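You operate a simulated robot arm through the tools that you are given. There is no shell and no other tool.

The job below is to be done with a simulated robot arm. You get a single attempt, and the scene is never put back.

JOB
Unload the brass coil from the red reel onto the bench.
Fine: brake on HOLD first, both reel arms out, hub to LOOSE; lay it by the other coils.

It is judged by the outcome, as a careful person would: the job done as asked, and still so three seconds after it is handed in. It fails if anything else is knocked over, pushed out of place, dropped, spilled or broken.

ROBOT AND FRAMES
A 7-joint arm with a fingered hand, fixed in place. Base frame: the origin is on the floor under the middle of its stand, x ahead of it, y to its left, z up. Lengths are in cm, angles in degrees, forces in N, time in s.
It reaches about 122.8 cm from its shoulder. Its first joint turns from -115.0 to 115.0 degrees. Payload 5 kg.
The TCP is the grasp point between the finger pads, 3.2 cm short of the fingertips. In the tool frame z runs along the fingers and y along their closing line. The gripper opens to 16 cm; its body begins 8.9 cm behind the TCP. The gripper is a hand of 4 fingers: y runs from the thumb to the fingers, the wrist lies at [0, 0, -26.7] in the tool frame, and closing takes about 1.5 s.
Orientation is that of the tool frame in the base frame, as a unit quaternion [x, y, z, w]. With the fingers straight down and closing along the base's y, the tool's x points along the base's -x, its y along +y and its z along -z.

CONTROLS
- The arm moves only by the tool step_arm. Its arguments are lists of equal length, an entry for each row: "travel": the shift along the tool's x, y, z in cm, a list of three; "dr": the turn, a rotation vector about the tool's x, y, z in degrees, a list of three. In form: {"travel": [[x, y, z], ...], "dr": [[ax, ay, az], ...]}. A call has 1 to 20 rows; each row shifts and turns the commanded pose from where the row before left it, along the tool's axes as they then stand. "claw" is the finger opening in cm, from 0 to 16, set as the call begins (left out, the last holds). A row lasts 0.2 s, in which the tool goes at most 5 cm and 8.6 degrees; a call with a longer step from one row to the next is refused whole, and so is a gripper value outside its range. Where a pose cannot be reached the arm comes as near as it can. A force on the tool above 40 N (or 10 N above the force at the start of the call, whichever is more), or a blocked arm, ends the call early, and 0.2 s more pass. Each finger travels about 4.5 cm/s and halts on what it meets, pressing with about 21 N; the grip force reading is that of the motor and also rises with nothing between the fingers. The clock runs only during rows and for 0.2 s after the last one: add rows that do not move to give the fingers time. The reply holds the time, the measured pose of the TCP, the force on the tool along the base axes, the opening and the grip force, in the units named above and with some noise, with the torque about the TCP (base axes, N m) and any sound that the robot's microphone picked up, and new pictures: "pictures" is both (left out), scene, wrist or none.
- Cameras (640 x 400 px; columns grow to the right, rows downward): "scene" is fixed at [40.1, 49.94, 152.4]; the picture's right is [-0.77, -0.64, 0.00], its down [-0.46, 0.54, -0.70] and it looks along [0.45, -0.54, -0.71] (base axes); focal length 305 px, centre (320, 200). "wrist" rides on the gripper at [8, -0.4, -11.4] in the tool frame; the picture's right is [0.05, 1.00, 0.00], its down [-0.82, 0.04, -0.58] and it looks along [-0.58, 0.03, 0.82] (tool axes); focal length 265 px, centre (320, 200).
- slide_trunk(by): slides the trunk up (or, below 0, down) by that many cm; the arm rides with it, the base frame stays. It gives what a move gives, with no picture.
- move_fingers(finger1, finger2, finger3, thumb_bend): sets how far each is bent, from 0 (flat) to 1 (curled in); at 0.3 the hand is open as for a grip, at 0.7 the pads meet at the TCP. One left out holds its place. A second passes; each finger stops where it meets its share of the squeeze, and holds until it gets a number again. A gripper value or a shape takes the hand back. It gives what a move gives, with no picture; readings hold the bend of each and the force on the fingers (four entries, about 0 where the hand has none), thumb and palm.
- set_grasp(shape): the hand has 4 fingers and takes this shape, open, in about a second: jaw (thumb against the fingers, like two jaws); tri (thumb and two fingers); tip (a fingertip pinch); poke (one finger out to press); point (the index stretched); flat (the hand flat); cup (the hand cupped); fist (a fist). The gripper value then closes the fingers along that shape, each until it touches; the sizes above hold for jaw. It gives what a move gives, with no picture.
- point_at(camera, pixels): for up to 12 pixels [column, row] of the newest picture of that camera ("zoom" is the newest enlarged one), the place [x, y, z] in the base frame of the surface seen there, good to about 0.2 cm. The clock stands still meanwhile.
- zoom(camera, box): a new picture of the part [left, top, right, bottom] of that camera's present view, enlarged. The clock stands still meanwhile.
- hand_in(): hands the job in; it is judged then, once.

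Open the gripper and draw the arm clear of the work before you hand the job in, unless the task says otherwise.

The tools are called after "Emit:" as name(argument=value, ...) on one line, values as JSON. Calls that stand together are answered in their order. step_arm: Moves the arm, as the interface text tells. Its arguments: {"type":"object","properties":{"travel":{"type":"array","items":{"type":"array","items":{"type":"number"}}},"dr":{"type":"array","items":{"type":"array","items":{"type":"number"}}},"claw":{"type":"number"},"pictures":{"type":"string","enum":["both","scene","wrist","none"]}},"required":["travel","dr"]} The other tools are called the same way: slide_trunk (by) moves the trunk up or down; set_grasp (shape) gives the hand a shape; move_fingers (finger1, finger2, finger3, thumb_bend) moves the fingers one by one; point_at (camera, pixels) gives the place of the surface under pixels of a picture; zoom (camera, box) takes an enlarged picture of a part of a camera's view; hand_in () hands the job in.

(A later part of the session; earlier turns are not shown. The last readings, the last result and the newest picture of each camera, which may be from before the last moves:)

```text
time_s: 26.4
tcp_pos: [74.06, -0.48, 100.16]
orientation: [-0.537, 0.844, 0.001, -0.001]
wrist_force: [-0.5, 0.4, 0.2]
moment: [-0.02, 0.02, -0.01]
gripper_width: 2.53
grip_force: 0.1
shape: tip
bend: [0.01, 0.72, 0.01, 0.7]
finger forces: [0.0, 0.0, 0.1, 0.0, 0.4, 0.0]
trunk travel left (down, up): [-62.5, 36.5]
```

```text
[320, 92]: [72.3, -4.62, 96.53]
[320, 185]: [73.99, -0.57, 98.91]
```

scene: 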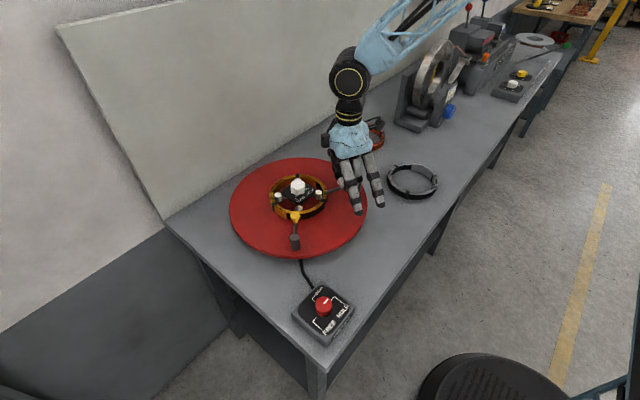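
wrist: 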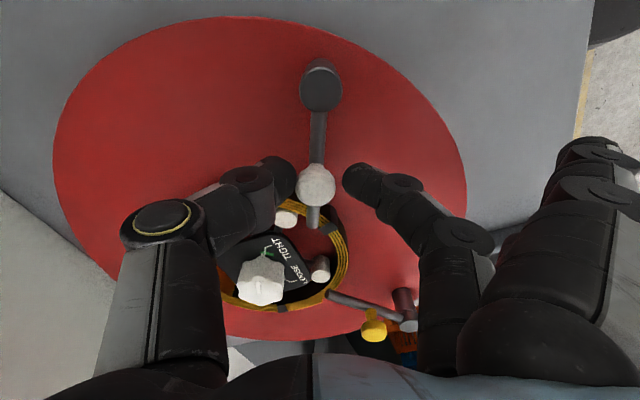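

The arm moves freely counter-clockwise (knob now near (74.0,-0.6)). I continue swinging another 45°.

Emit:
step_arm(travel=[[0.04, 0.61, 0], [0.04, 0.61, 0], [0.04, 0.61, 0], [0.04, 0.61, 0], [0.04, 0.61, 0], [0.04, 0.61, 0], [0, 0, 0]], dr=[[0, 0, -7.5], [0, 0, -7.5], [0, 0, -7.5], [0, 0, -7.5], [0, 0, -7.5], [0, 0, -7.5], [0, 0, 0]])

```text
time_s: 28.0
tcp_pos: [70.55, -0.38, 100.23]
orientation: [0.82, -0.572, 0.001, -0.001]
wrist_force: [0.6, -0.1, 0.6]
moment: [0.0, -0.05, 0.02]
gripper_width: 2.52
grip_force: 0.0
shape: tip
bend: [0.01, 0.72, 0.01, 0.7]
finger forces: [0.1, 0.0, 0.0, 0.1, 0.3, 0.0]
trunk travel left (down, up): [-62.5, 36.5]
```

scene: 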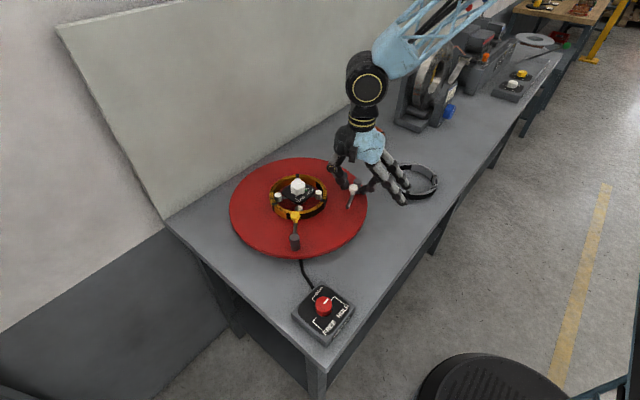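
wrist: 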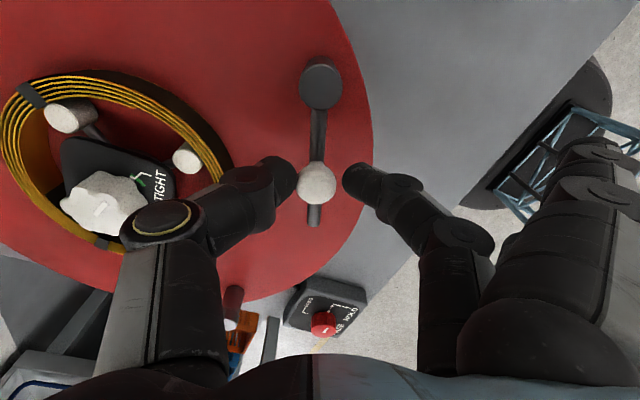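

The arm is swinging cleanly (now at about 110°), and it already clears the coil. I continue toward its end of travel with 30° more.

Emit:
step_arm(travel=[[0.04, 0.61, 0], [0.04, 0.61, 0], [0.04, 0.61, 0], [0.04, 0.61, 0], [0, 0, 0]], dr=[[0, 0, -7.5], [0, 0, -7.5], [0, 0, -7.5], [0, 0, -7.5], [0, 0, 0]])

```text
time_s: 29.2
tcp_pos: [68.67, -1.59, 100.36]
orientation: [0.928, -0.373, 0.001, -0.001]
wrist_force: [-0.3, -0.3, 0.2]
moment: [-0.03, -0.05, -0.03]
gripper_width: 2.5
grip_force: 0.0
shape: tip
bend: [0.01, 0.72, 0.01, 0.7]
finger forces: [0.1, 0.0, 0.0, 0.0, 0.0, 0.1]
out of reach, approached as far as the arm can: row 4
trunk travel left (down, up): [-62.5, 36.5]
```

scene: 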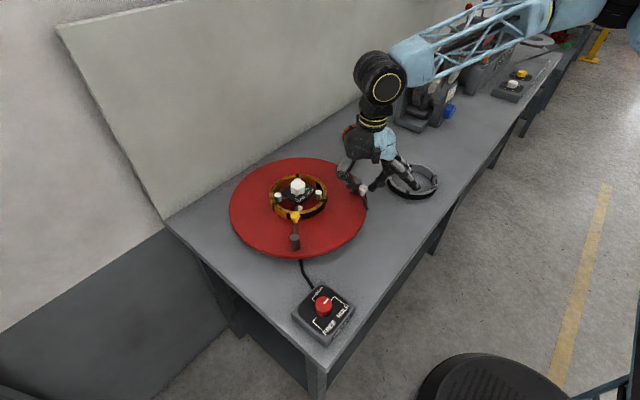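
wrist: 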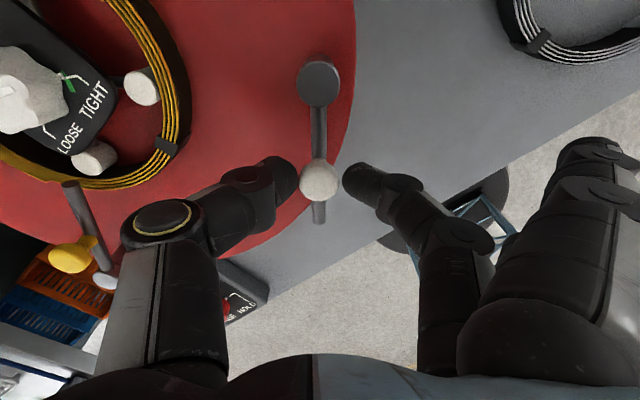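

The wrist reached its turning limit at about 136°. I measure the arm's actual direction before nudging it a bit farther.

Emit:
point_at(camera="wrist", pixels=[[318, 84], [319, 180], [318, 130], [318, 212]])

Emit:
zoom(camera="scene", box=[310, 150, 450, 238])

```text
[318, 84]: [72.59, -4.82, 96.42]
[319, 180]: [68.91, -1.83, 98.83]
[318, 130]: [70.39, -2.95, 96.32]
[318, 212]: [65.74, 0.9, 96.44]
```

```text
4.55 times, centred on (380, 194) of scene
```

zoom: 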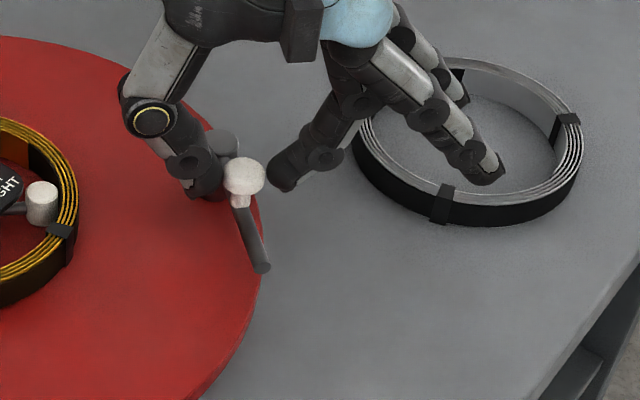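

The arm now points at ~140°, i.e. swung 90° out. I nudge it slightly farther along the tool's y without turning, to feel for its end stop.

Emit:
step_arm(travel=[[0.05, 0.4, 0], [0.1, 0.5, 0], [0.1, 0.5, 0], [0, 0, 0]], dr=[[0, 0, 0], [0, 0, 0], [0, 0, 0], [0, 0, 0]], pictures="wrist")

```text
time_s: 30.2
tcp_pos: [67.88, -2.62, 100.33]
orientation: [0.928, -0.373, 0.001, 0.0]
wrist_force: [7.8, 9.6, 10.3]
moment: [0.42, -0.33, 0.03]
gripper_width: 3.08
grip_force: 0.1
shape: tip
bend: [0.01, 0.72, 0.01, 0.7]
finger forces: [0.0, 0.1, 0.0, 0.1, 14.5, 0.1]
trunk travel left (down, up): [-62.5, 36.5]
```

wrist: 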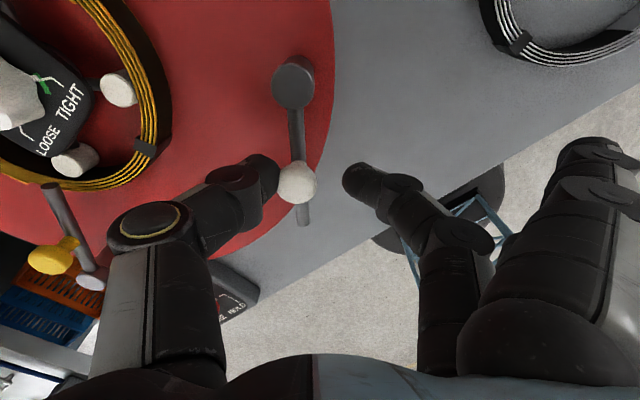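

The end stop is felt (≈12 N) at about 140°, so this arm is fully out. I back off, open the fingers and rise.

Emit:
step_arm(travel=[[-0.1, -0.5, 0], [-0.05, -0.3, 0], [0, 0, 0], [0, 0, 0], [0, 0, -1.5], [0, 0, -2.5], [0, 0, -3], [0, 0, 0]], dr=[[0, 0, 0], [0, 0, 0], [0, 0, 0], [0, 0, 0], [0, 0, 0], [0, 0, 0], [0, 0, 0], [0, 0, 0]], claw=5)

Emit:
zoom(camera="scene", box=[220, 150, 380, 260])

```text
time_s: 32.0
tcp_pos: [68.21, -2.25, 107.26]
orientation: [0.928, -0.373, 0.0, 0.0]
wrist_force: [0.7, 0.5, -0.6]
moment: [-0.01, 0.03, 0.02]
gripper_width: 4.95
grip_force: 0.1
shape: tip
bend: [0.01, 0.73, 0.01, 0.7]
finger forces: [0.1, 0.1, 0.0, 0.0, 0.1, 0.1]
trunk travel left (down, up): [-62.5, 36.5]
```

scene: 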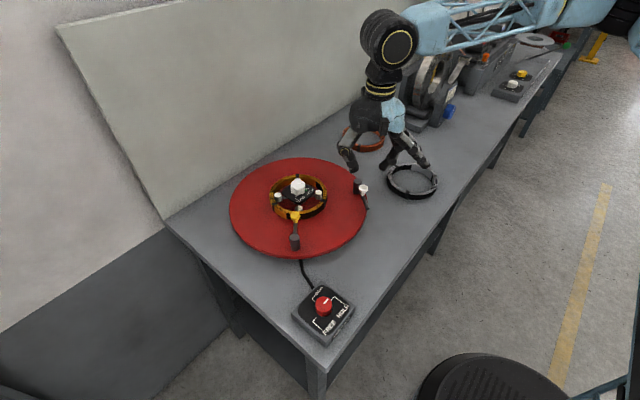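
wrist: 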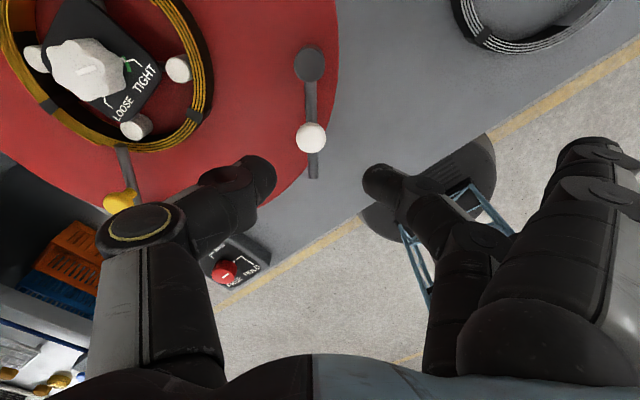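

```text
3.64 times, centred on (300, 205) of scene
```

zoom: 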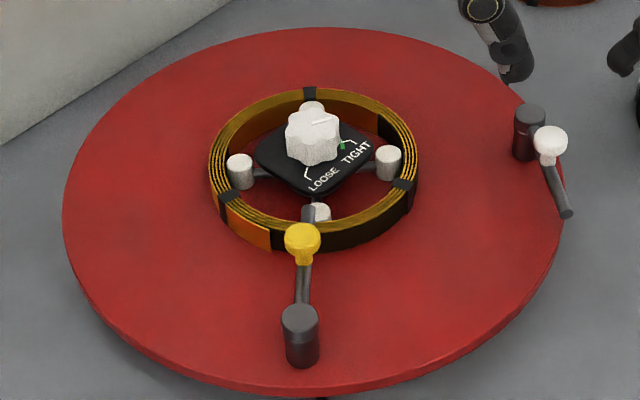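

The white arm is out to the side. Now I move above the yellow-knobbed arm near (75.3, 17.1), turning the hand to φ≈120° so there is room to swing it.

Emit:
step_arm(travel=[[-1.66, -3.77, 0], [-1.66, -3.77, 0], [-1.66, -3.77, 0], [-1.66, -3.77, 0], [-1.66, -3.77, 0], [0, 0, 0], [0, 0, 0], [0, 0, 0]], dr=[[0, 0, 0], [0, 0, 0], [0, 0, 0], [0, 0, 0], [0, 0, 0], [0, 0, 8.1], [0, 0, 8.1], [0, 0, 0]])

Emit:
zoom(camera="wrist", box=[160, 60, 480, 260])

```text
time_s: 33.8
tcp_pos: [75.38, 17.25, 107.14]
orientation: [0.865, -0.501, 0.0, 0.0]
wrist_force: [-0.7, -0.1, 0.6]
moment: [-0.02, 0.04, 0.0]
gripper_width: 4.97
grip_force: 0.0
shape: tip
bend: [0.01, 0.73, 0.01, 0.7]
finger forces: [0.0, 0.0, 0.0, 0.0, 0.0, 0.1]
trunk travel left (down, up): [-62.5, 36.5]
```

scene: 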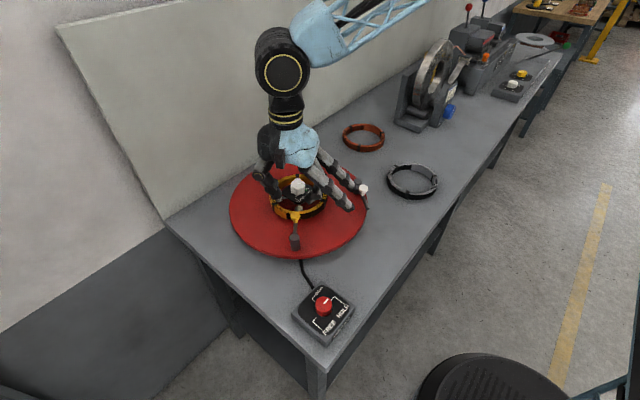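
wrist: 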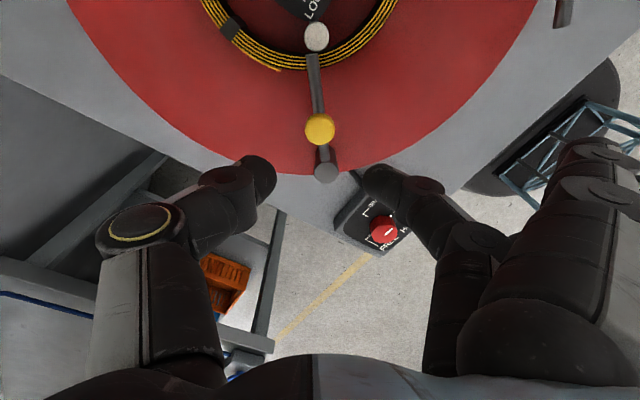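

```text
2.00 times, centred on (320, 160) of wrist
```

zoom: 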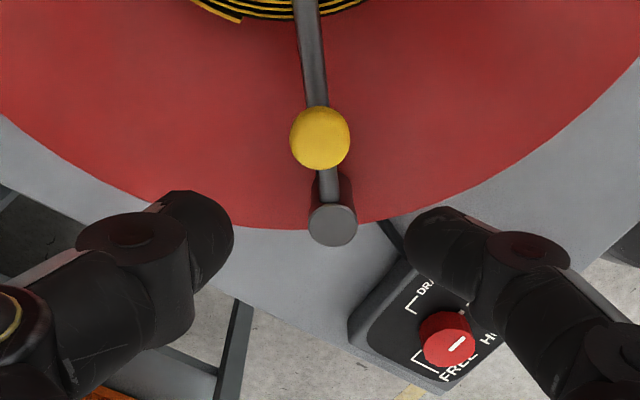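

The yellow knob shows at (320,128) with its post at (326,172). I measure both for exact alignment.

Emit:
point_at(camera="wrist", pixels=[[320, 127], [320, 118], [306, 128], [335, 128], [326, 172], [317, 90], [315, 62]])

```text
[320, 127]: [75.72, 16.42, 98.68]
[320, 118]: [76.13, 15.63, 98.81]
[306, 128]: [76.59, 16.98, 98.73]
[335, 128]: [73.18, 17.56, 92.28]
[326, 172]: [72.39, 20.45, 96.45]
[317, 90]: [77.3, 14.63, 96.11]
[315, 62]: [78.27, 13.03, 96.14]
```

The knob is about 0.5 cm toward tool +x from the TCP axis. I correct, descend to TCP z≈100.15 and cage it with a 2.5 cm opening.

Emit:
step_arm(travel=[[0.55, 0.03, 2], [0, 0, 2], [0, 0, 2], [0, 0, 1], [0, 0, 0]], dr=[[0, 0, 0], [0, 0, 0], [0, 0, 0], [0, 0, 0], [0, 0, 0]], pictures="none")

Emit:
step_arm(travel=[[0, 0, 0], [0, 0, 0], [0, 0, 0], [0, 0, 0]], dr=[[0, 0, 0], [0, 0, 0], [0, 0, 0], [0, 0, 0]], claw=2.5)

Emit:
zoom(camera="wrist", box=[160, 80, 480, 280])

```text
time_s: 35.0
tcp_pos: [75.58, 16.63, 100.23]
orientation: [0.866, -0.5, 0.0, 0.001]
wrist_force: [0.3, 0.5, 0.3]
moment: [0.01, -0.02, 0.0]
gripper_width: 4.94
grip_force: 0.1
shape: tip
bend: [0.01, 0.73, 0.01, 0.7]
finger forces: [0.0, 0.0, 0.0, 0.1, 0.1, 0.0]
trunk travel left (down, up): [-62.5, 36.5]
```

```text
time_s: 36.0
tcp_pos: [75.52, 16.63, 100.09]
orientation: [0.866, -0.5, 0.0, 0.0]
wrist_force: [0.1, -0.4, 0.2]
moment: [0.02, 0.03, -0.01]
gripper_width: 2.56
grip_force: 0.1
shape: tip
bend: [0.01, 0.73, 0.01, 0.7]
finger forces: [0.0, 0.0, 0.0, 0.0, 0.0, 0.0]
trunk travel left (down, up): [-62.5, 36.5]
```

scene: 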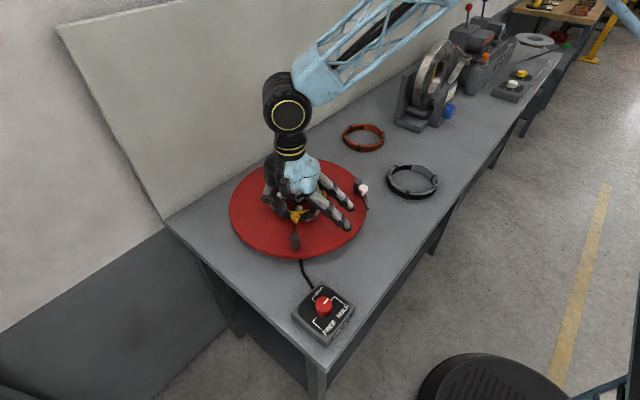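
wrist: 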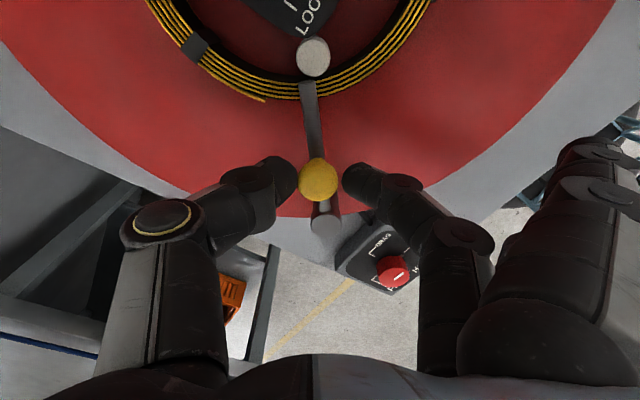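

```text
2.00 times, centred on (320, 180) of wrist
```

zoom: 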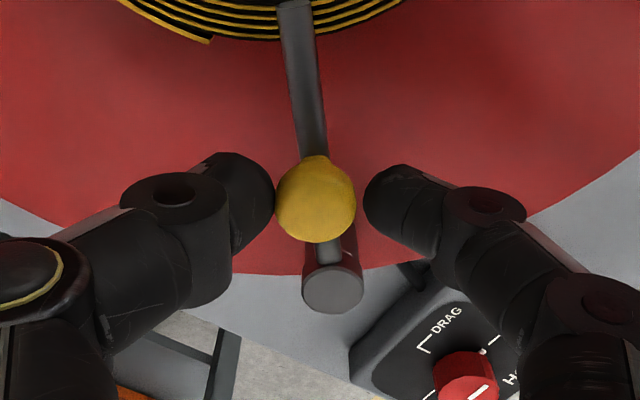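

The yellow knob is caged. Mirroring the first arm, I swing this one clockwise about its post, 22° first, to feel the direction.

Emit:
step_arm(travel=[[0.03, 0.32, 0], [0.063, 0.643, 0], [0.063, 0.643, 0], [0, 0, 0]], dr=[[0, 0, 3.75], [0, 0, 7.5], [0, 0, 7.5], [0, 0, 0]])

```text
time_s: 37.0
tcp_pos: [74.18, 15.97, 100.29]
orientation: [0.772, -0.635, 0.001, -0.001]
wrist_force: [0.3, -1.1, -0.9]
moment: [-0.02, 0.0, -0.01]
gripper_width: 2.54
grip_force: 0.1
shape: tip
bend: [0.01, 0.73, 0.01, 0.7]
finger forces: [0.0, 0.1, 0.1, 0.1, 0.3, 0.0]
trunk travel left (down, up): [-62.5, 36.5]
```

scene: 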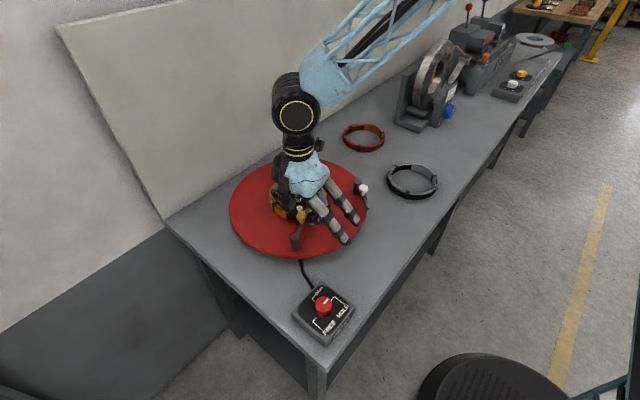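
wrist: 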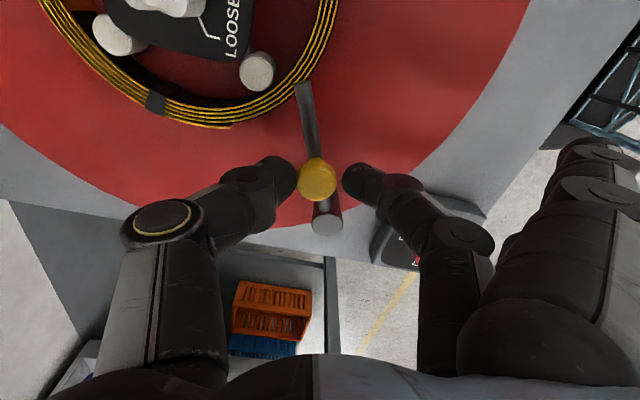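

It swings freely; the arm tip (305,90) is leaving the coil. I continue 60° more.

Emit:
step_arm(travel=[[0.063, 0.643, 0], [0.063, 0.643, 0], [0.063, 0.643, 0], [0.063, 0.643, 0], [0.063, 0.643, 0], [0.063, 0.643, 0], [0.063, 0.643, 0], [0.063, 0.643, 0], [0, 0, 0]], dr=[[0, 0, 7.5], [0, 0, 7.5], [0, 0, 7.5], [0, 0, 7.5], [0, 0, 7.5], [0, 0, 7.5], [0, 0, 7.5], [0, 0, 7.5], [0, 0, 0]])

Emit:
point_at(camera="wrist", pixels=[[327, 222], [318, 180], [308, 100], [310, 120]])

```text
time_s: 39.0
tcp_pos: [69.19, 16.75, 100.31]
orientation: [-0.35, 0.937, 0.0, 0.0]
wrist_force: [1.2, 0.2, 0.5]
moment: [-0.01, 0.03, -0.02]
gripper_width: 2.53
grip_force: 0.2
shape: tip
bend: [0.01, 0.73, 0.01, 0.7]
finger forces: [0.0, 0.0, 0.1, 0.0, 0.2, 0.0]
trunk travel left (down, up): [-62.5, 36.5]
```

scene: 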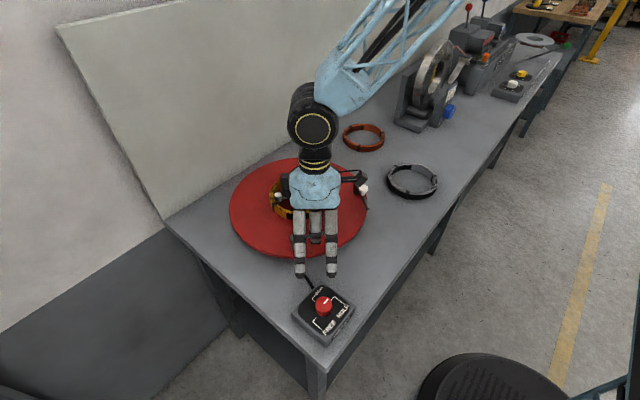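
wrist: 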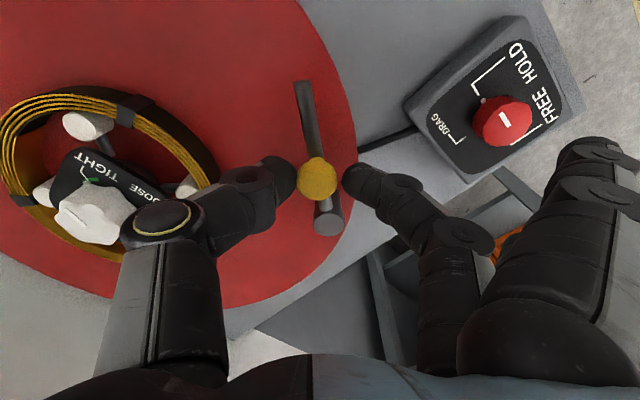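

```text
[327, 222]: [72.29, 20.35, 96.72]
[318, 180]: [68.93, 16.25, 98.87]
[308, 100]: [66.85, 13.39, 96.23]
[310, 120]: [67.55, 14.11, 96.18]
```

The arm has turned ~79°. I continue another 15° to reach its end stop like the first arm.

Emit:
step_arm(travel=[[0.063, 0.643, 0], [0.063, 0.643, 0], [0, 0, 0]], dr=[[0, 0, 7.5], [0, 0, 7.5], [0, 0, 0]])

Emit:
point_at(camera="wrist", pixels=[[327, 222], [318, 180], [308, 100], [310, 120]])

```text
time_s: 39.8
tcp_pos: [68.38, 17.69, 100.18]
orientation: [-0.226, 0.974, 0.001, 0.001]
wrist_force: [0.6, -0.2, 1.2]
moment: [-0.05, -0.01, 0.03]
gripper_width: 2.54
grip_force: 0.1
shape: tip
bend: [0.01, 0.73, 0.01, 0.7]
finger forces: [0.1, 0.1, 0.1, 0.0, 1.1, 0.0]
trunk travel left (down, up): [-62.5, 36.5]
```

scene: 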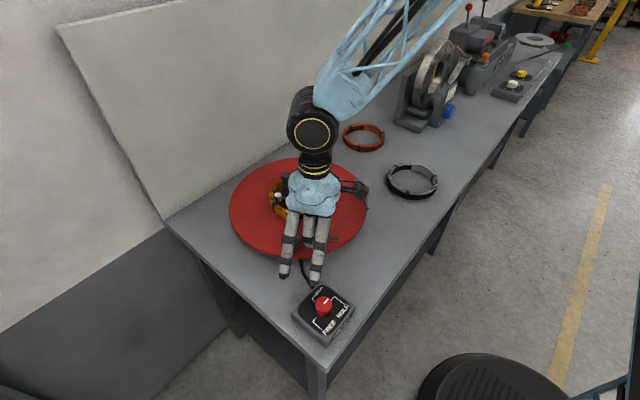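
wrist: 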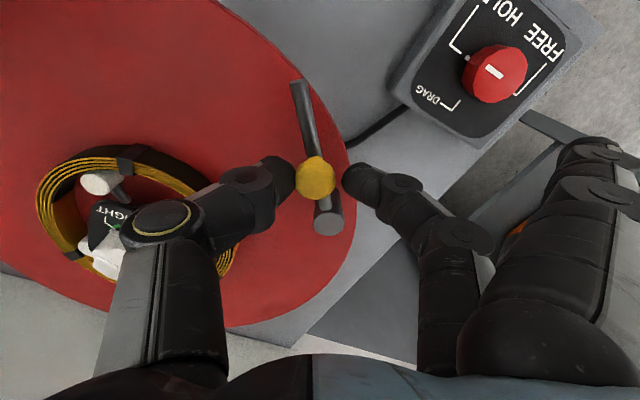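

```text
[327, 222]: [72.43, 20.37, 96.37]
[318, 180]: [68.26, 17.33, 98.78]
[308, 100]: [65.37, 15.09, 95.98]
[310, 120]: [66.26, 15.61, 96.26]
```

The arm points at about -143°, matching the first arm's end position. One more small nudge to confirm the stop.

Emit:
step_arm(travel=[[0.04, 0.4, 0], [0, 0, 0]], dr=[[0, 0, 4.5], [0, 0, 0]], pictures="none")

```text
time_s: 40.4
tcp_pos: [68.3, 18.03, 100.27]
orientation: [-0.189, 0.982, 0.0, 0.0]
wrist_force: [4.8, -2.7, 2.2]
moment: [-0.11, -0.12, 0.04]
gripper_width: 2.68
grip_force: 0.1
shape: tip
bend: [0.01, 0.73, 0.01, 0.7]
finger forces: [0.0, 0.0, 0.0, 0.0, 5.0, 0.1]
trunk travel left (down, up): [-62.5, 36.5]
```

The stop is reached, so both reel arms are out. I back off, open, rise and move over the hub knob at (83, 8).

Emit:
step_arm(travel=[[0, -0.35, 0], [0, 0, 0], [0, 0, 0], [0, 0, -1.5], [0, 0, -2.5], [0, 0, -3.5], [-2.48, -3.6, 0], [-2.48, -3.6, 0], [-2.48, -3.6, 0], [-2.48, -3.6, 0], [0, 0, 0]], dr=[[0, 0, 0], [0, 0, 0], [0, 0, 0], [0, 0, 0], [0, 0, 0], [0, 0, 0], [0, 0, 0], [0, 0, 0], [0, 0, 0], [0, 0, 0], [0, 0, 0]], claw=6)

Emit:
zoom(camera="wrist", box=[200, 50, 440, 200])

Emit:
zoom(camera="scene", box=[220, 150, 380, 260])

```text
time_s: 42.8
tcp_pos: [82.84, 7.9, 107.61]
orientation: [-0.189, 0.982, 0.0, 0.001]
wrist_force: [0.0, 0.7, 0.1]
moment: [0.0, -0.01, -0.04]
gripper_width: 5.95
grip_force: 0.1
shape: tip
bend: [0.01, 0.73, 0.01, 0.7]
finger forces: [0.1, 0.0, 0.0, 0.0, 0.0, 0.0]
trunk travel left (down, up): [-62.5, 36.5]
```

scene: 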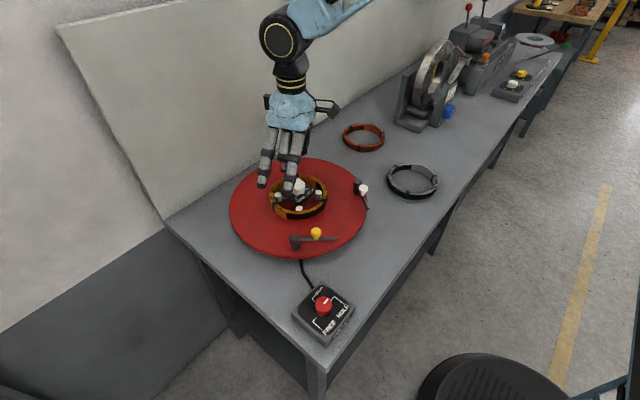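
wrist: 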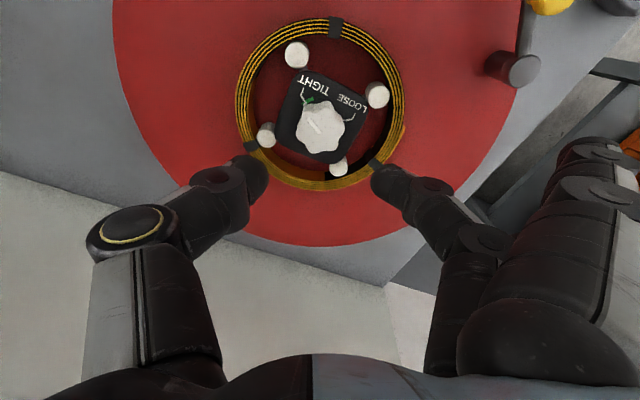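

```text
2.67 times, centred on (320, 125) of wrist
```

zoom: 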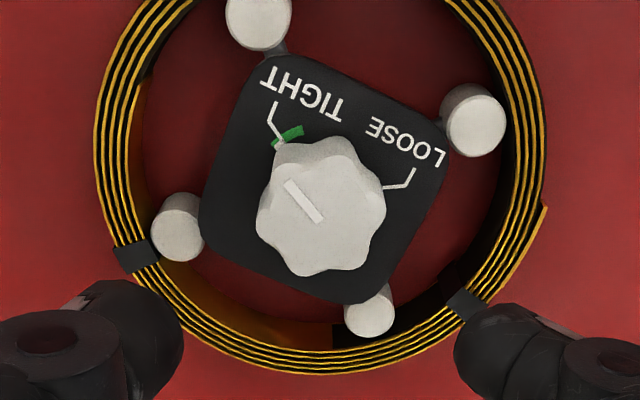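

```text
3.64 times, centred on (300, 205) of scene
```

zoom: 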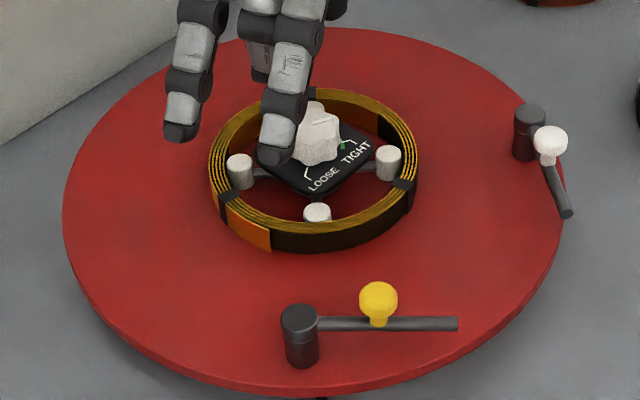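

Both arms are out and clear of the coil. I zoom closely on the hub knob to understand the green mark near TIGHT and get its centre.

Emit:
zoom(camera="wrist", box=[270, 90, 380, 160])

Emit:
point_at(camera="wrist", pixels=[[320, 127], [308, 117], [319, 132], [296, 127], [344, 126], [320, 103], [297, 55], [377, 95], [266, 135], [339, 166], [301, 95], [351, 120]])

```text
5.71 times, centred on (325, 125) of wrist
```

zoom: 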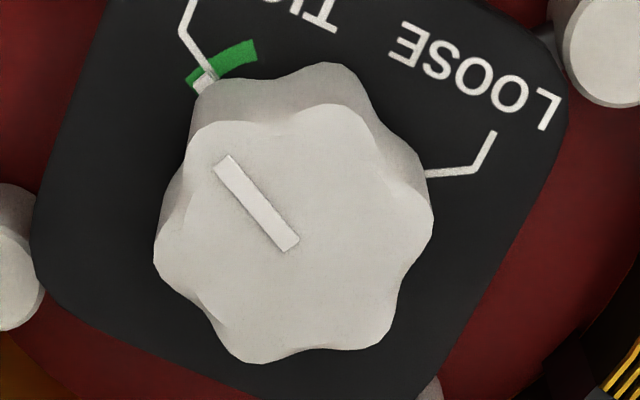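

```text
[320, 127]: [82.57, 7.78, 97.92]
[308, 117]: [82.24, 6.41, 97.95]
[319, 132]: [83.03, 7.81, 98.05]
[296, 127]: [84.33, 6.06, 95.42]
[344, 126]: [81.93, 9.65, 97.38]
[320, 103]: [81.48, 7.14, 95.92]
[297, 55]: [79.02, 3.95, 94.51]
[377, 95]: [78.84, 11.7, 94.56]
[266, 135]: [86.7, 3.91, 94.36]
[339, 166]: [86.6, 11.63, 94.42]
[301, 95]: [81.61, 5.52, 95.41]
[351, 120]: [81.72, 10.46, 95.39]
```

The green mark is just an arc at the TIGHT tick; the LOOSE tick lies 120° clockwise (via the label side). I rotate the hand to φ≈85° and lower over the knob to TCP z≈99.2.

Emit:
step_arm(travel=[[0, 0, 0], [0, 0, 0], [0, 0, 0], [0, 0, 0], [0, 0, 0], [0, 0, 0], [0, 0, 0], [0, 0, 0], [0, 0, 2], [0, 0, 2], [0, 0, 2], [0, 0, 1.5], [0, 0, 0.9], [0, 0, 0]], dr=[[0, 0, -7.9], [0, 0, -7.9], [0, 0, -7.9], [0, 0, -7.9], [0, 0, -7.9], [0, 0, -7.9], [0, 0, -7.9], [0, 0, -7.9], [0, 0, 0], [0, 0, 0], [0, 0, 0], [0, 0, 0], [0, 0, 0], [0, 0, 0]])

```text
time_s: 45.8
tcp_pos: [82.8, 7.88, 99.23]
orientation: [-0.675, 0.738, 0.0, 0.0]
wrist_force: [-0.3, 0.8, 1.3]
moment: [0.0, -0.03, -0.02]
gripper_width: 5.96
grip_force: 0.1
shape: tip
bend: [0.01, 0.73, 0.01, 0.7]
finger forces: [0.0, 0.0, 0.0, 0.0, 0.1, 0.1]
trunk travel left (down, up): [-62.5, 36.5]
```

scene: 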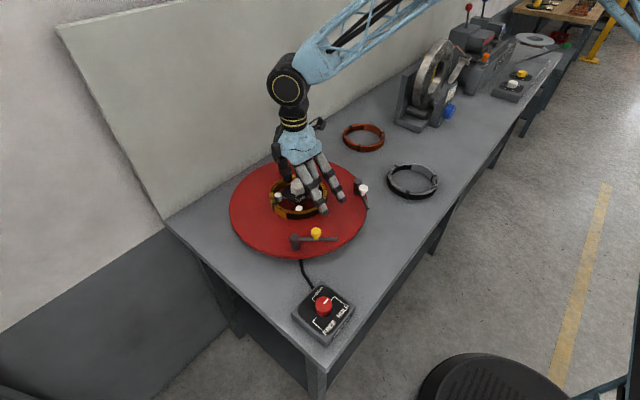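
wrist: 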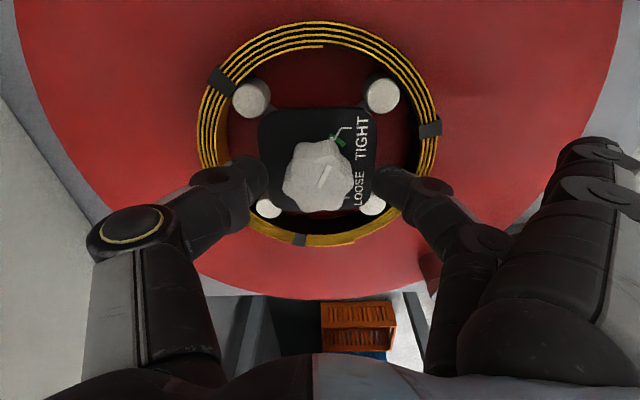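

The knob (318,178) is between the tips with no contact. I close to grip it.

Emit:
step_arm(travel=[[0, 0, 0], [0, 0, 0], [0, 0, 0], [0, 0, 0], [0, 0, 0], [0, 0, 0], [0, 0, 0]], dr=[[0, 0, 0], [0, 0, 0], [0, 0, 0], [0, 0, 0], [0, 0, 0], [0, 0, 0], [0, 0, 0]], claw=1.5, pictures="wrist")

```text
time_s: 47.4
tcp_pos: [82.89, 7.93, 99.23]
orientation: [-0.675, 0.738, 0.0, 0.001]
wrist_force: [0.2, -0.5, -2.5]
moment: [0.0, -0.01, 0.0]
gripper_width: 3.17
grip_force: 21.0
shape: tip
bend: [0.28, 0.73, 0.28, 0.7]
finger forces: [0.1, 18.4, 0.1, 0.2, 18.9, 0.1]
trunk travel left (down, up): [-62.5, 36.5]
```

wrist: 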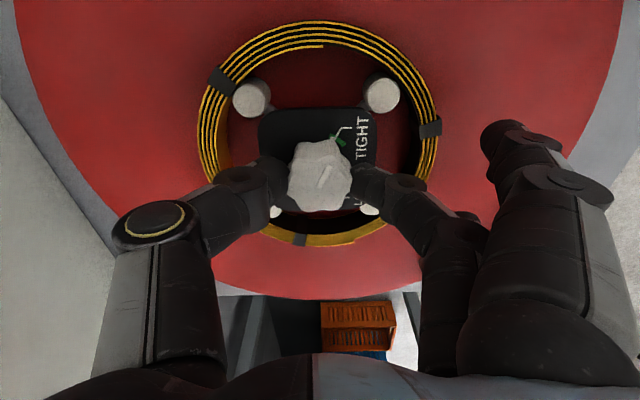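

The grip is firm (≈18.5 N each). I test by turning clockwise from above (tool +z) 14° and watching the torque.

Emit:
step_arm(travel=[[0, 0, 0], [0, 0, 0], [0, 0, 0], [0, 0, 0]], dr=[[0, 0, 4], [0, 0, 5], [0, 0, 5], [0, 0, 0]], pictures="wrist")

```text
time_s: 48.4
tcp_pos: [82.92, 7.89, 99.39]
orientation: [-0.58, 0.815, 0.0, 0.0]
wrist_force: [-0.4, -1.2, -4.7]
moment: [0.02, 0.04, 0.16]
gripper_width: 3.16
grip_force: 20.8
shape: tip
bend: [0.28, 0.73, 0.28, 0.7]
finger forces: [0.1, 19.8, 0.0, 0.0, 19.1, 0.0]
trunk travel left (down, up): [-62.5, 36.5]
```

wrist: 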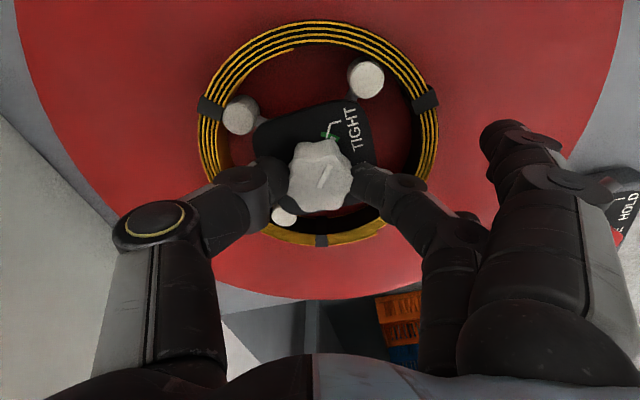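

The knob's pointer stayed fixed in the hand frame while the plate turned in view, so the knob is turning relative to the plate with 0.16 N·m friction. I continue clockwise another 48°.

Emit:
step_arm(travel=[[0, 0, 0], [0, 0, 0], [0, 0, 0], [0, 0, 0], [0, 0, 0], [0, 0, 0], [0, 0, 0], [0, 0, 0], [0, 0, 0]], dr=[[0, 0, 6], [0, 0, 6], [0, 0, 6], [0, 0, 6], [0, 0, 6], [0, 0, 6], [0, 0, 6], [0, 0, 6], [0, 0, 0]])

Emit:
zoom(camera="wrist", box=[180, 10, 460, 250])

```text
time_s: 50.4
tcp_pos: [82.77, 7.93, 99.24]
orientation: [-0.198, 0.98, 0.0, 0.0]
wrist_force: [-1.8, 1.6, 0.9]
moment: [0.06, 0.11, 0.56]
gripper_width: 3.13
grip_force: 20.9
shape: tip
bend: [0.28, 0.73, 0.28, 0.7]
finger forces: [0.0, 21.2, 0.1, 0.0, 19.3, 0.0]
trunk travel left (down, up): [-62.5, 36.5]
```

scene: 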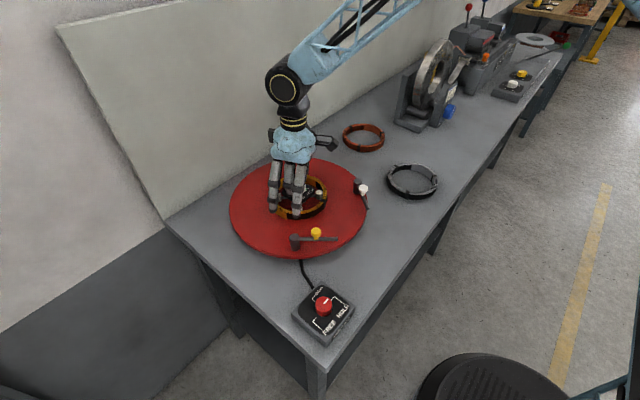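
wrist: 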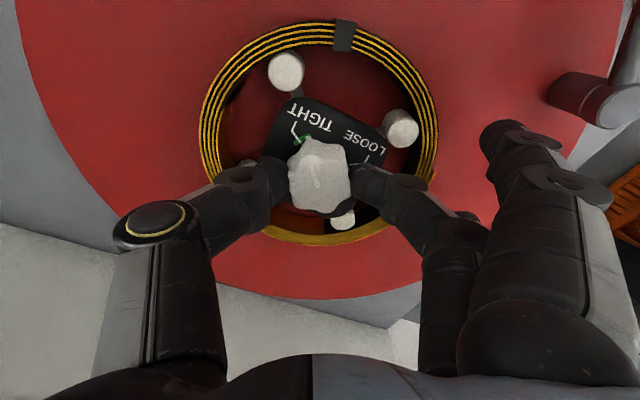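

```text
1.67 times, centred on (320, 130) of wrist
```

zoom: 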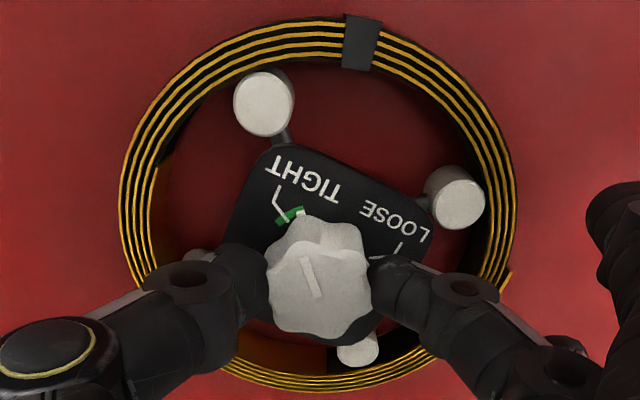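

Torque has risen to 0.56 N·m and the pointer has shifted in the hand frame, so the knob may be slipping. I measure the pointer direction now.

Emit:
point_at(camera="zoom", pixels=[[306, 258], [319, 297], [290, 215], [280, 190], [400, 250], [264, 100], [455, 197], [375, 262], [270, 262], [300, 214]])

Emit:
zoom(camera="wrist", box=[270, 90, 390, 240])

```text
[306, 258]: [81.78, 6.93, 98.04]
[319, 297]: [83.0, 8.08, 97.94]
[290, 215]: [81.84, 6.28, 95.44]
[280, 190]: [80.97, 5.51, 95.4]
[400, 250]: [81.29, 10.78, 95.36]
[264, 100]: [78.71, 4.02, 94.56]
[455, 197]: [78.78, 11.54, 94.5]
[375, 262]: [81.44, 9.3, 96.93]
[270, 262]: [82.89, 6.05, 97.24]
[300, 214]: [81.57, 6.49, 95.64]
```

```text
2.67 times, centred on (330, 165) of wrist
```

zoom: 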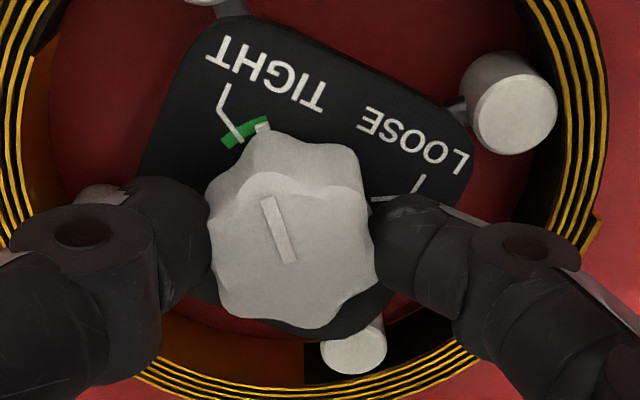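

The pointer only moved ~20° (to -137°) before the pads slipped at 0.56 N·m, so this way is stopped or stiff. I turn back and beyond, counter-clockwise, to test that direction.

Emit:
step_arm(travel=[[0, 0, 0], [0, 0, 0], [0, 0, 0], [0, 0, 0], [0, 0, 0]], dr=[[0, 0, -6], [0, 0, -6], [0, 0, -6], [0, 0, -4], [0, 0, 0]], pictures="wrist")

Emit:
zoom(camera="wrist", box=[270, 90, 390, 240])

```text
time_s: 51.6
tcp_pos: [82.9, 7.89, 99.31]
orientation: [-0.382, 0.924, 0.0, 0.0]
wrist_force: [-2.2, 0.3, 0.3]
moment: [0.05, 0.1, 0.03]
gripper_width: 3.1
grip_force: 21.1
shape: tip
bend: [0.28, 0.73, 0.28, 0.7]
finger forces: [0.0, 21.5, 0.0, 0.0, 19.2, 0.0]
trunk travel left (down, up): [-62.5, 36.5]
```

wrist: 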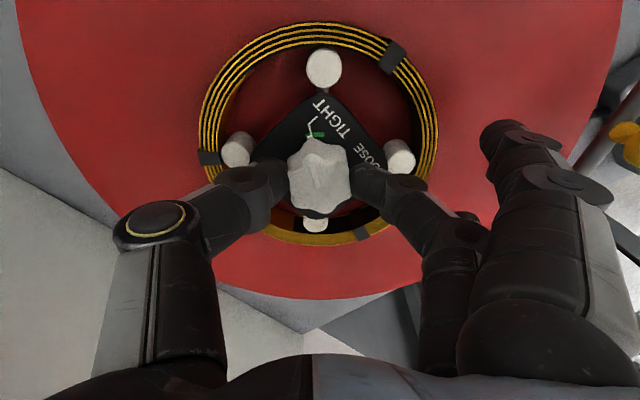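

```text
2.67 times, centred on (330, 165) of wrist
```

zoom: 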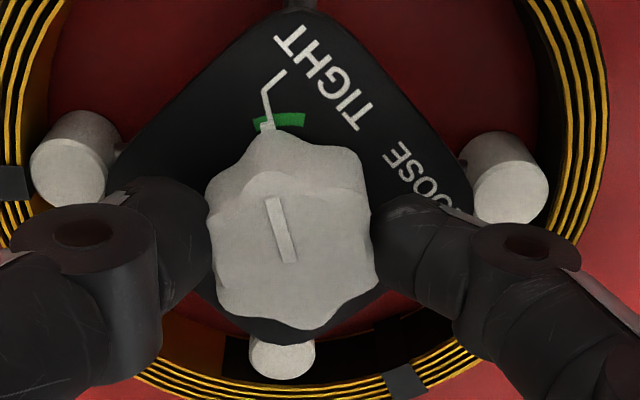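

The knob came back to TIGHT freely (0.03 N·m). I now continue counter-clockwise 24° past TIGHT to test that way.

Emit:
step_arm(travel=[[0, 0, 0], [0, 0, 0], [0, 0, 0], [0, 0, 0], [0, 0, 0]], dr=[[0, 0, -6], [0, 0, -6], [0, 0, -6], [0, 0, -6], [0, 0, 0]], pictures="wrist")

Emit:
zoom(camera="wrist", box=[270, 90, 390, 240])

```text
time_s: 52.8
tcp_pos: [82.95, 7.89, 99.19]
orientation: [-0.566, 0.825, 0.0, 0.0]
wrist_force: [-5.4, -2.7, -0.8]
moment: [-0.07, 0.17, 0.04]
gripper_width: 3.11
grip_force: 21.1
shape: tip
bend: [0.28, 0.73, 0.28, 0.7]
finger forces: [0.1, 22.1, 0.1, 0.0, 18.4, 0.0]
trunk travel left (down, up): [-62.5, 36.5]
```

wrist: 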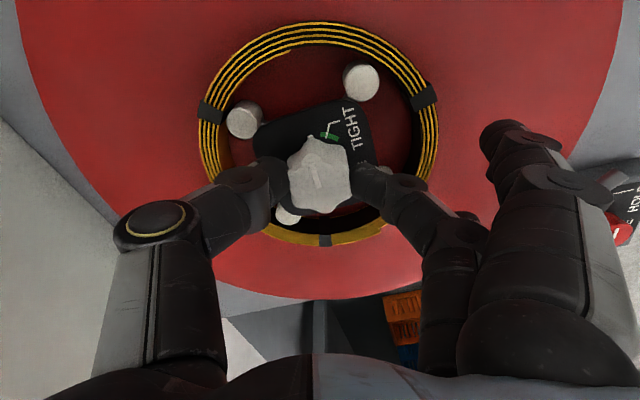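

```text
2.67 times, centred on (330, 165) of wrist
```

zoom: 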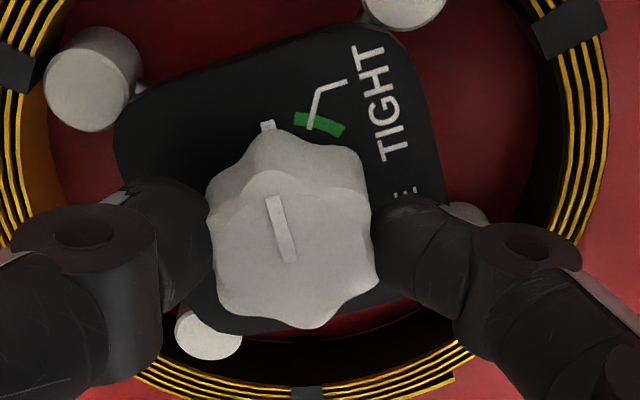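

Counter-clockwise the knob turns freely (0.04 N·m) and its skirt mark (267,127) has left the green TIGHT zone, so LOOSE is reached this way round. I continue 60° counter-clockwise.

Emit:
step_arm(travel=[[0, 0, 0], [0, 0, 0], [0, 0, 0], [0, 0, 0], [0, 0, 0], [0, 0, 0], [0, 0, 0], [0, 0, 0], [0, 0, 0], [0, 0, 0], [0, 0, 0]], dr=[[0, 0, -6], [0, 0, -6], [0, 0, -6], [0, 0, -6], [0, 0, -6], [0, 0, -6], [0, 0, -6], [0, 0, -6], [0, 0, -6], [0, 0, -6], [0, 0, 0]])

Emit:
zoom(camera="wrist", box=[220, 90, 420, 240])

```text
time_s: 55.2
tcp_pos: [83.09, 7.86, 99.32]
orientation: [0.902, -0.431, 0.001, -0.001]
wrist_force: [5.5, -3.5, 1.8]
moment: [-0.1, -0.1, -0.02]
gripper_width: 3.13
grip_force: 21.1
shape: tip
bend: [0.28, 0.73, 0.28, 0.7]
finger forces: [0.1, 19.6, 0.1, 0.1, 22.1, 0.0]
trunk travel left (down, up): [-62.5, 36.5]
```

scene: 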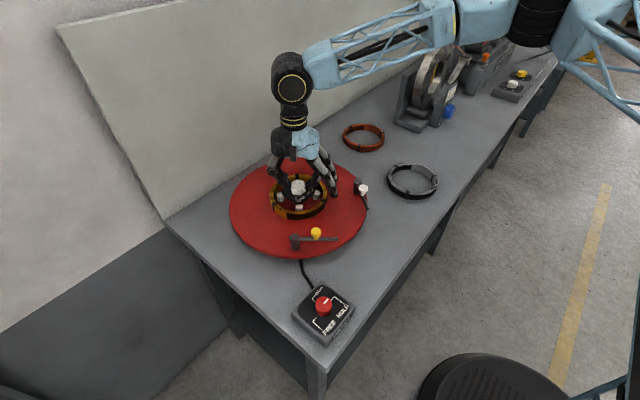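
wrist: 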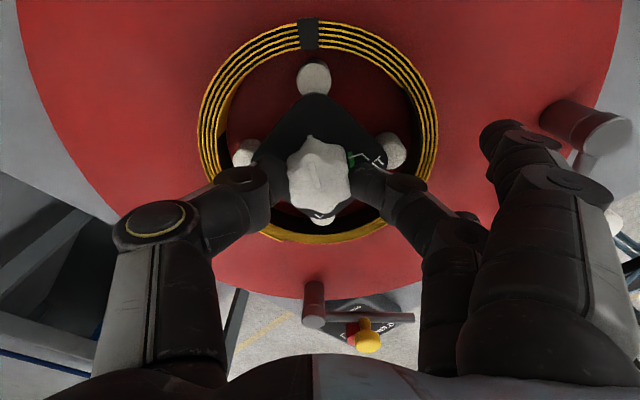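

```text
2.67 times, centred on (320, 165) of wrist
```

zoom: 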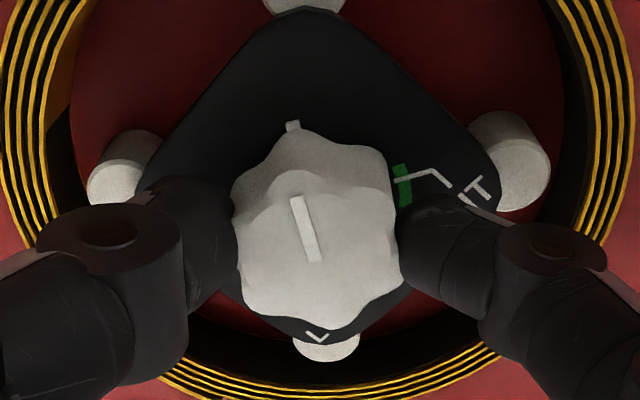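

The knob turned another 60° (pointer about -33°). I release, rise 4 cm and rotate the hand back ~159° to regrip.

Emit:
step_arm(travel=[[0, 0, 0], [0, 0, 0], [0, 0, 0], [0, 0, 0], [0, 0, -2], [0, 0, -2], [0, 0, 0]], dr=[[0, 0, 0], [0, 0, 0], [0, 0, 0], [0, 0, 0], [0, 0, 0], [0, 0, 0], [0, 0, 0]], claw=6, pictures="none")

Emit:
step_arm(travel=[[0, 0, 0], [0, 0, 0], [0, 0, 0], [0, 0, 0], [0, 0, 0], [0, 0, 0], [0, 0, 0], [0, 0, 0], [0, 0, 0], [0, 0, 0], [0, 0, 0], [0, 0, 0], [0, 0, 0], [0, 0, 0], [0, 0, 0], [0, 0, 0], [0, 0, 0], [0, 0, 0], [0, 0, 0], [0, 0, 0]], dr=[[0, 0, 8], [0, 0, 8], [0, 0, 8], [0, 0, 8], [0, 0, 8], [0, 0, 8], [0, 0, 8], [0, 0, 8], [0, 0, 8], [0, 0, 8], [0, 0, 8], [0, 0, 8], [0, 0, 8], [0, 0, 8], [0, 0, 8], [0, 0, 8], [0, 0, 8], [0, 0, 8], [0, 0, 8], [0, 0, 6]])

```text
time_s: 56.8
tcp_pos: [82.86, 7.87, 103.32]
orientation: [0.902, -0.432, 0.0, 0.0]
wrist_force: [0.1, 0.4, 0.9]
moment: [-0.02, 0.03, 0.01]
gripper_width: 5.95
grip_force: 0.0
shape: tip
bend: [0.01, 0.73, 0.01, 0.7]
finger forces: [0.0, 0.1, 0.0, 0.1, 0.1, 0.1]
trunk travel left (down, up): [-62.5, 36.5]
```

```text
time_s: 61.0
tcp_pos: [82.78, 8.06, 103.29]
orientation: [0.252, 0.968, 0.0, 0.0]
wrist_force: [-0.3, -0.5, -0.3]
moment: [0.0, 0.02, -0.01]
gripper_width: 5.93
grip_force: 0.0
shape: tip
bend: [0.01, 0.73, 0.01, 0.7]
finger forces: [0.0, 0.0, 0.0, 0.1, 0.0, 0.0]
trunk travel left (down, up): [-62.5, 36.5]
```

scene: 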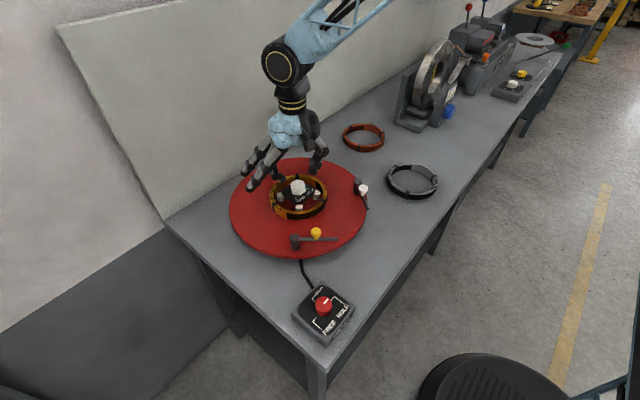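
wrist: 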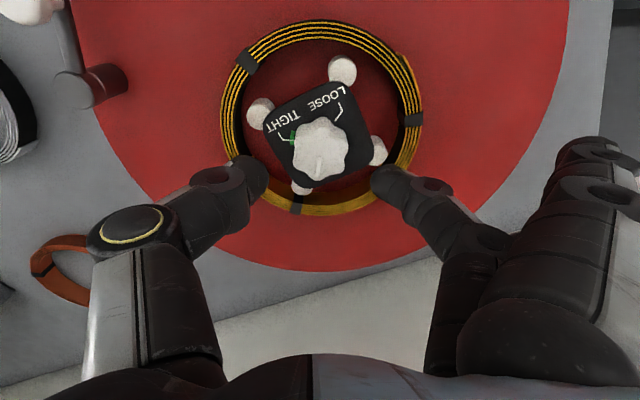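

The hand is now at φ≈-29° with the knob pointer at (318,165) pointing away. I lower 4.05 cm and grip again.

Emit:
step_arm(travel=[[0, 0, 2], [0, 0, 2.05], [0, 0, 0]], dr=[[0, 0, 0], [0, 0, 0], [0, 0, 0]], pictures="none")

Emit:
step_arm(travel=[[0, 0, 0], [0, 0, 0], [0, 0, 0], [0, 0, 0], [0, 0, 0], [0, 0, 0]], dr=[[0, 0, 0], [0, 0, 0], [0, 0, 0], [0, 0, 0], [0, 0, 0], [0, 0, 0]], claw=1.5, pictures="wrist")

```text
time_s: 61.8
tcp_pos: [82.98, 7.78, 99.15]
orientation: [0.252, 0.968, 0.001, 0.001]
wrist_force: [0.6, 0.0, 0.1]
moment: [0.04, -0.01, 0.0]
gripper_width: 5.92
grip_force: 0.1
shape: tip
bend: [0.01, 0.73, 0.01, 0.7]
finger forces: [0.1, 0.0, 0.0, 0.0, 0.1, 0.1]
trunk travel left (down, up): [-62.5, 36.5]
```

```text
time_s: 63.2
tcp_pos: [82.97, 7.98, 99.22]
orientation: [0.251, 0.968, 0.0, 0.0]
wrist_force: [-0.4, 0.5, -3.0]
moment: [0.03, -0.01, 0.02]
gripper_width: 3.16
grip_force: 21.5
shape: tip
bend: [0.28, 0.73, 0.28, 0.7]
finger forces: [0.0, 18.6, 0.0, 0.0, 18.8, 0.0]
trunk travel left (down, up): [-62.5, 36.5]
```

wrist: 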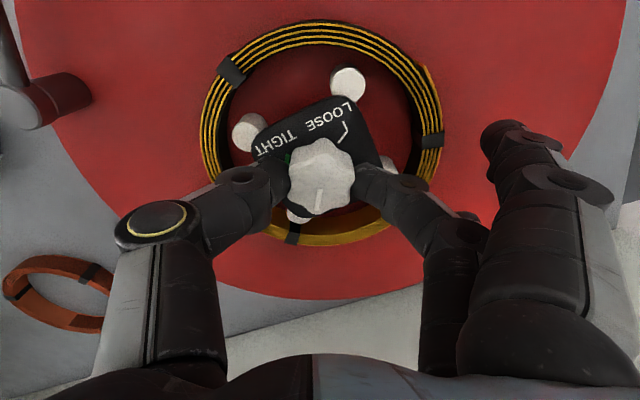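

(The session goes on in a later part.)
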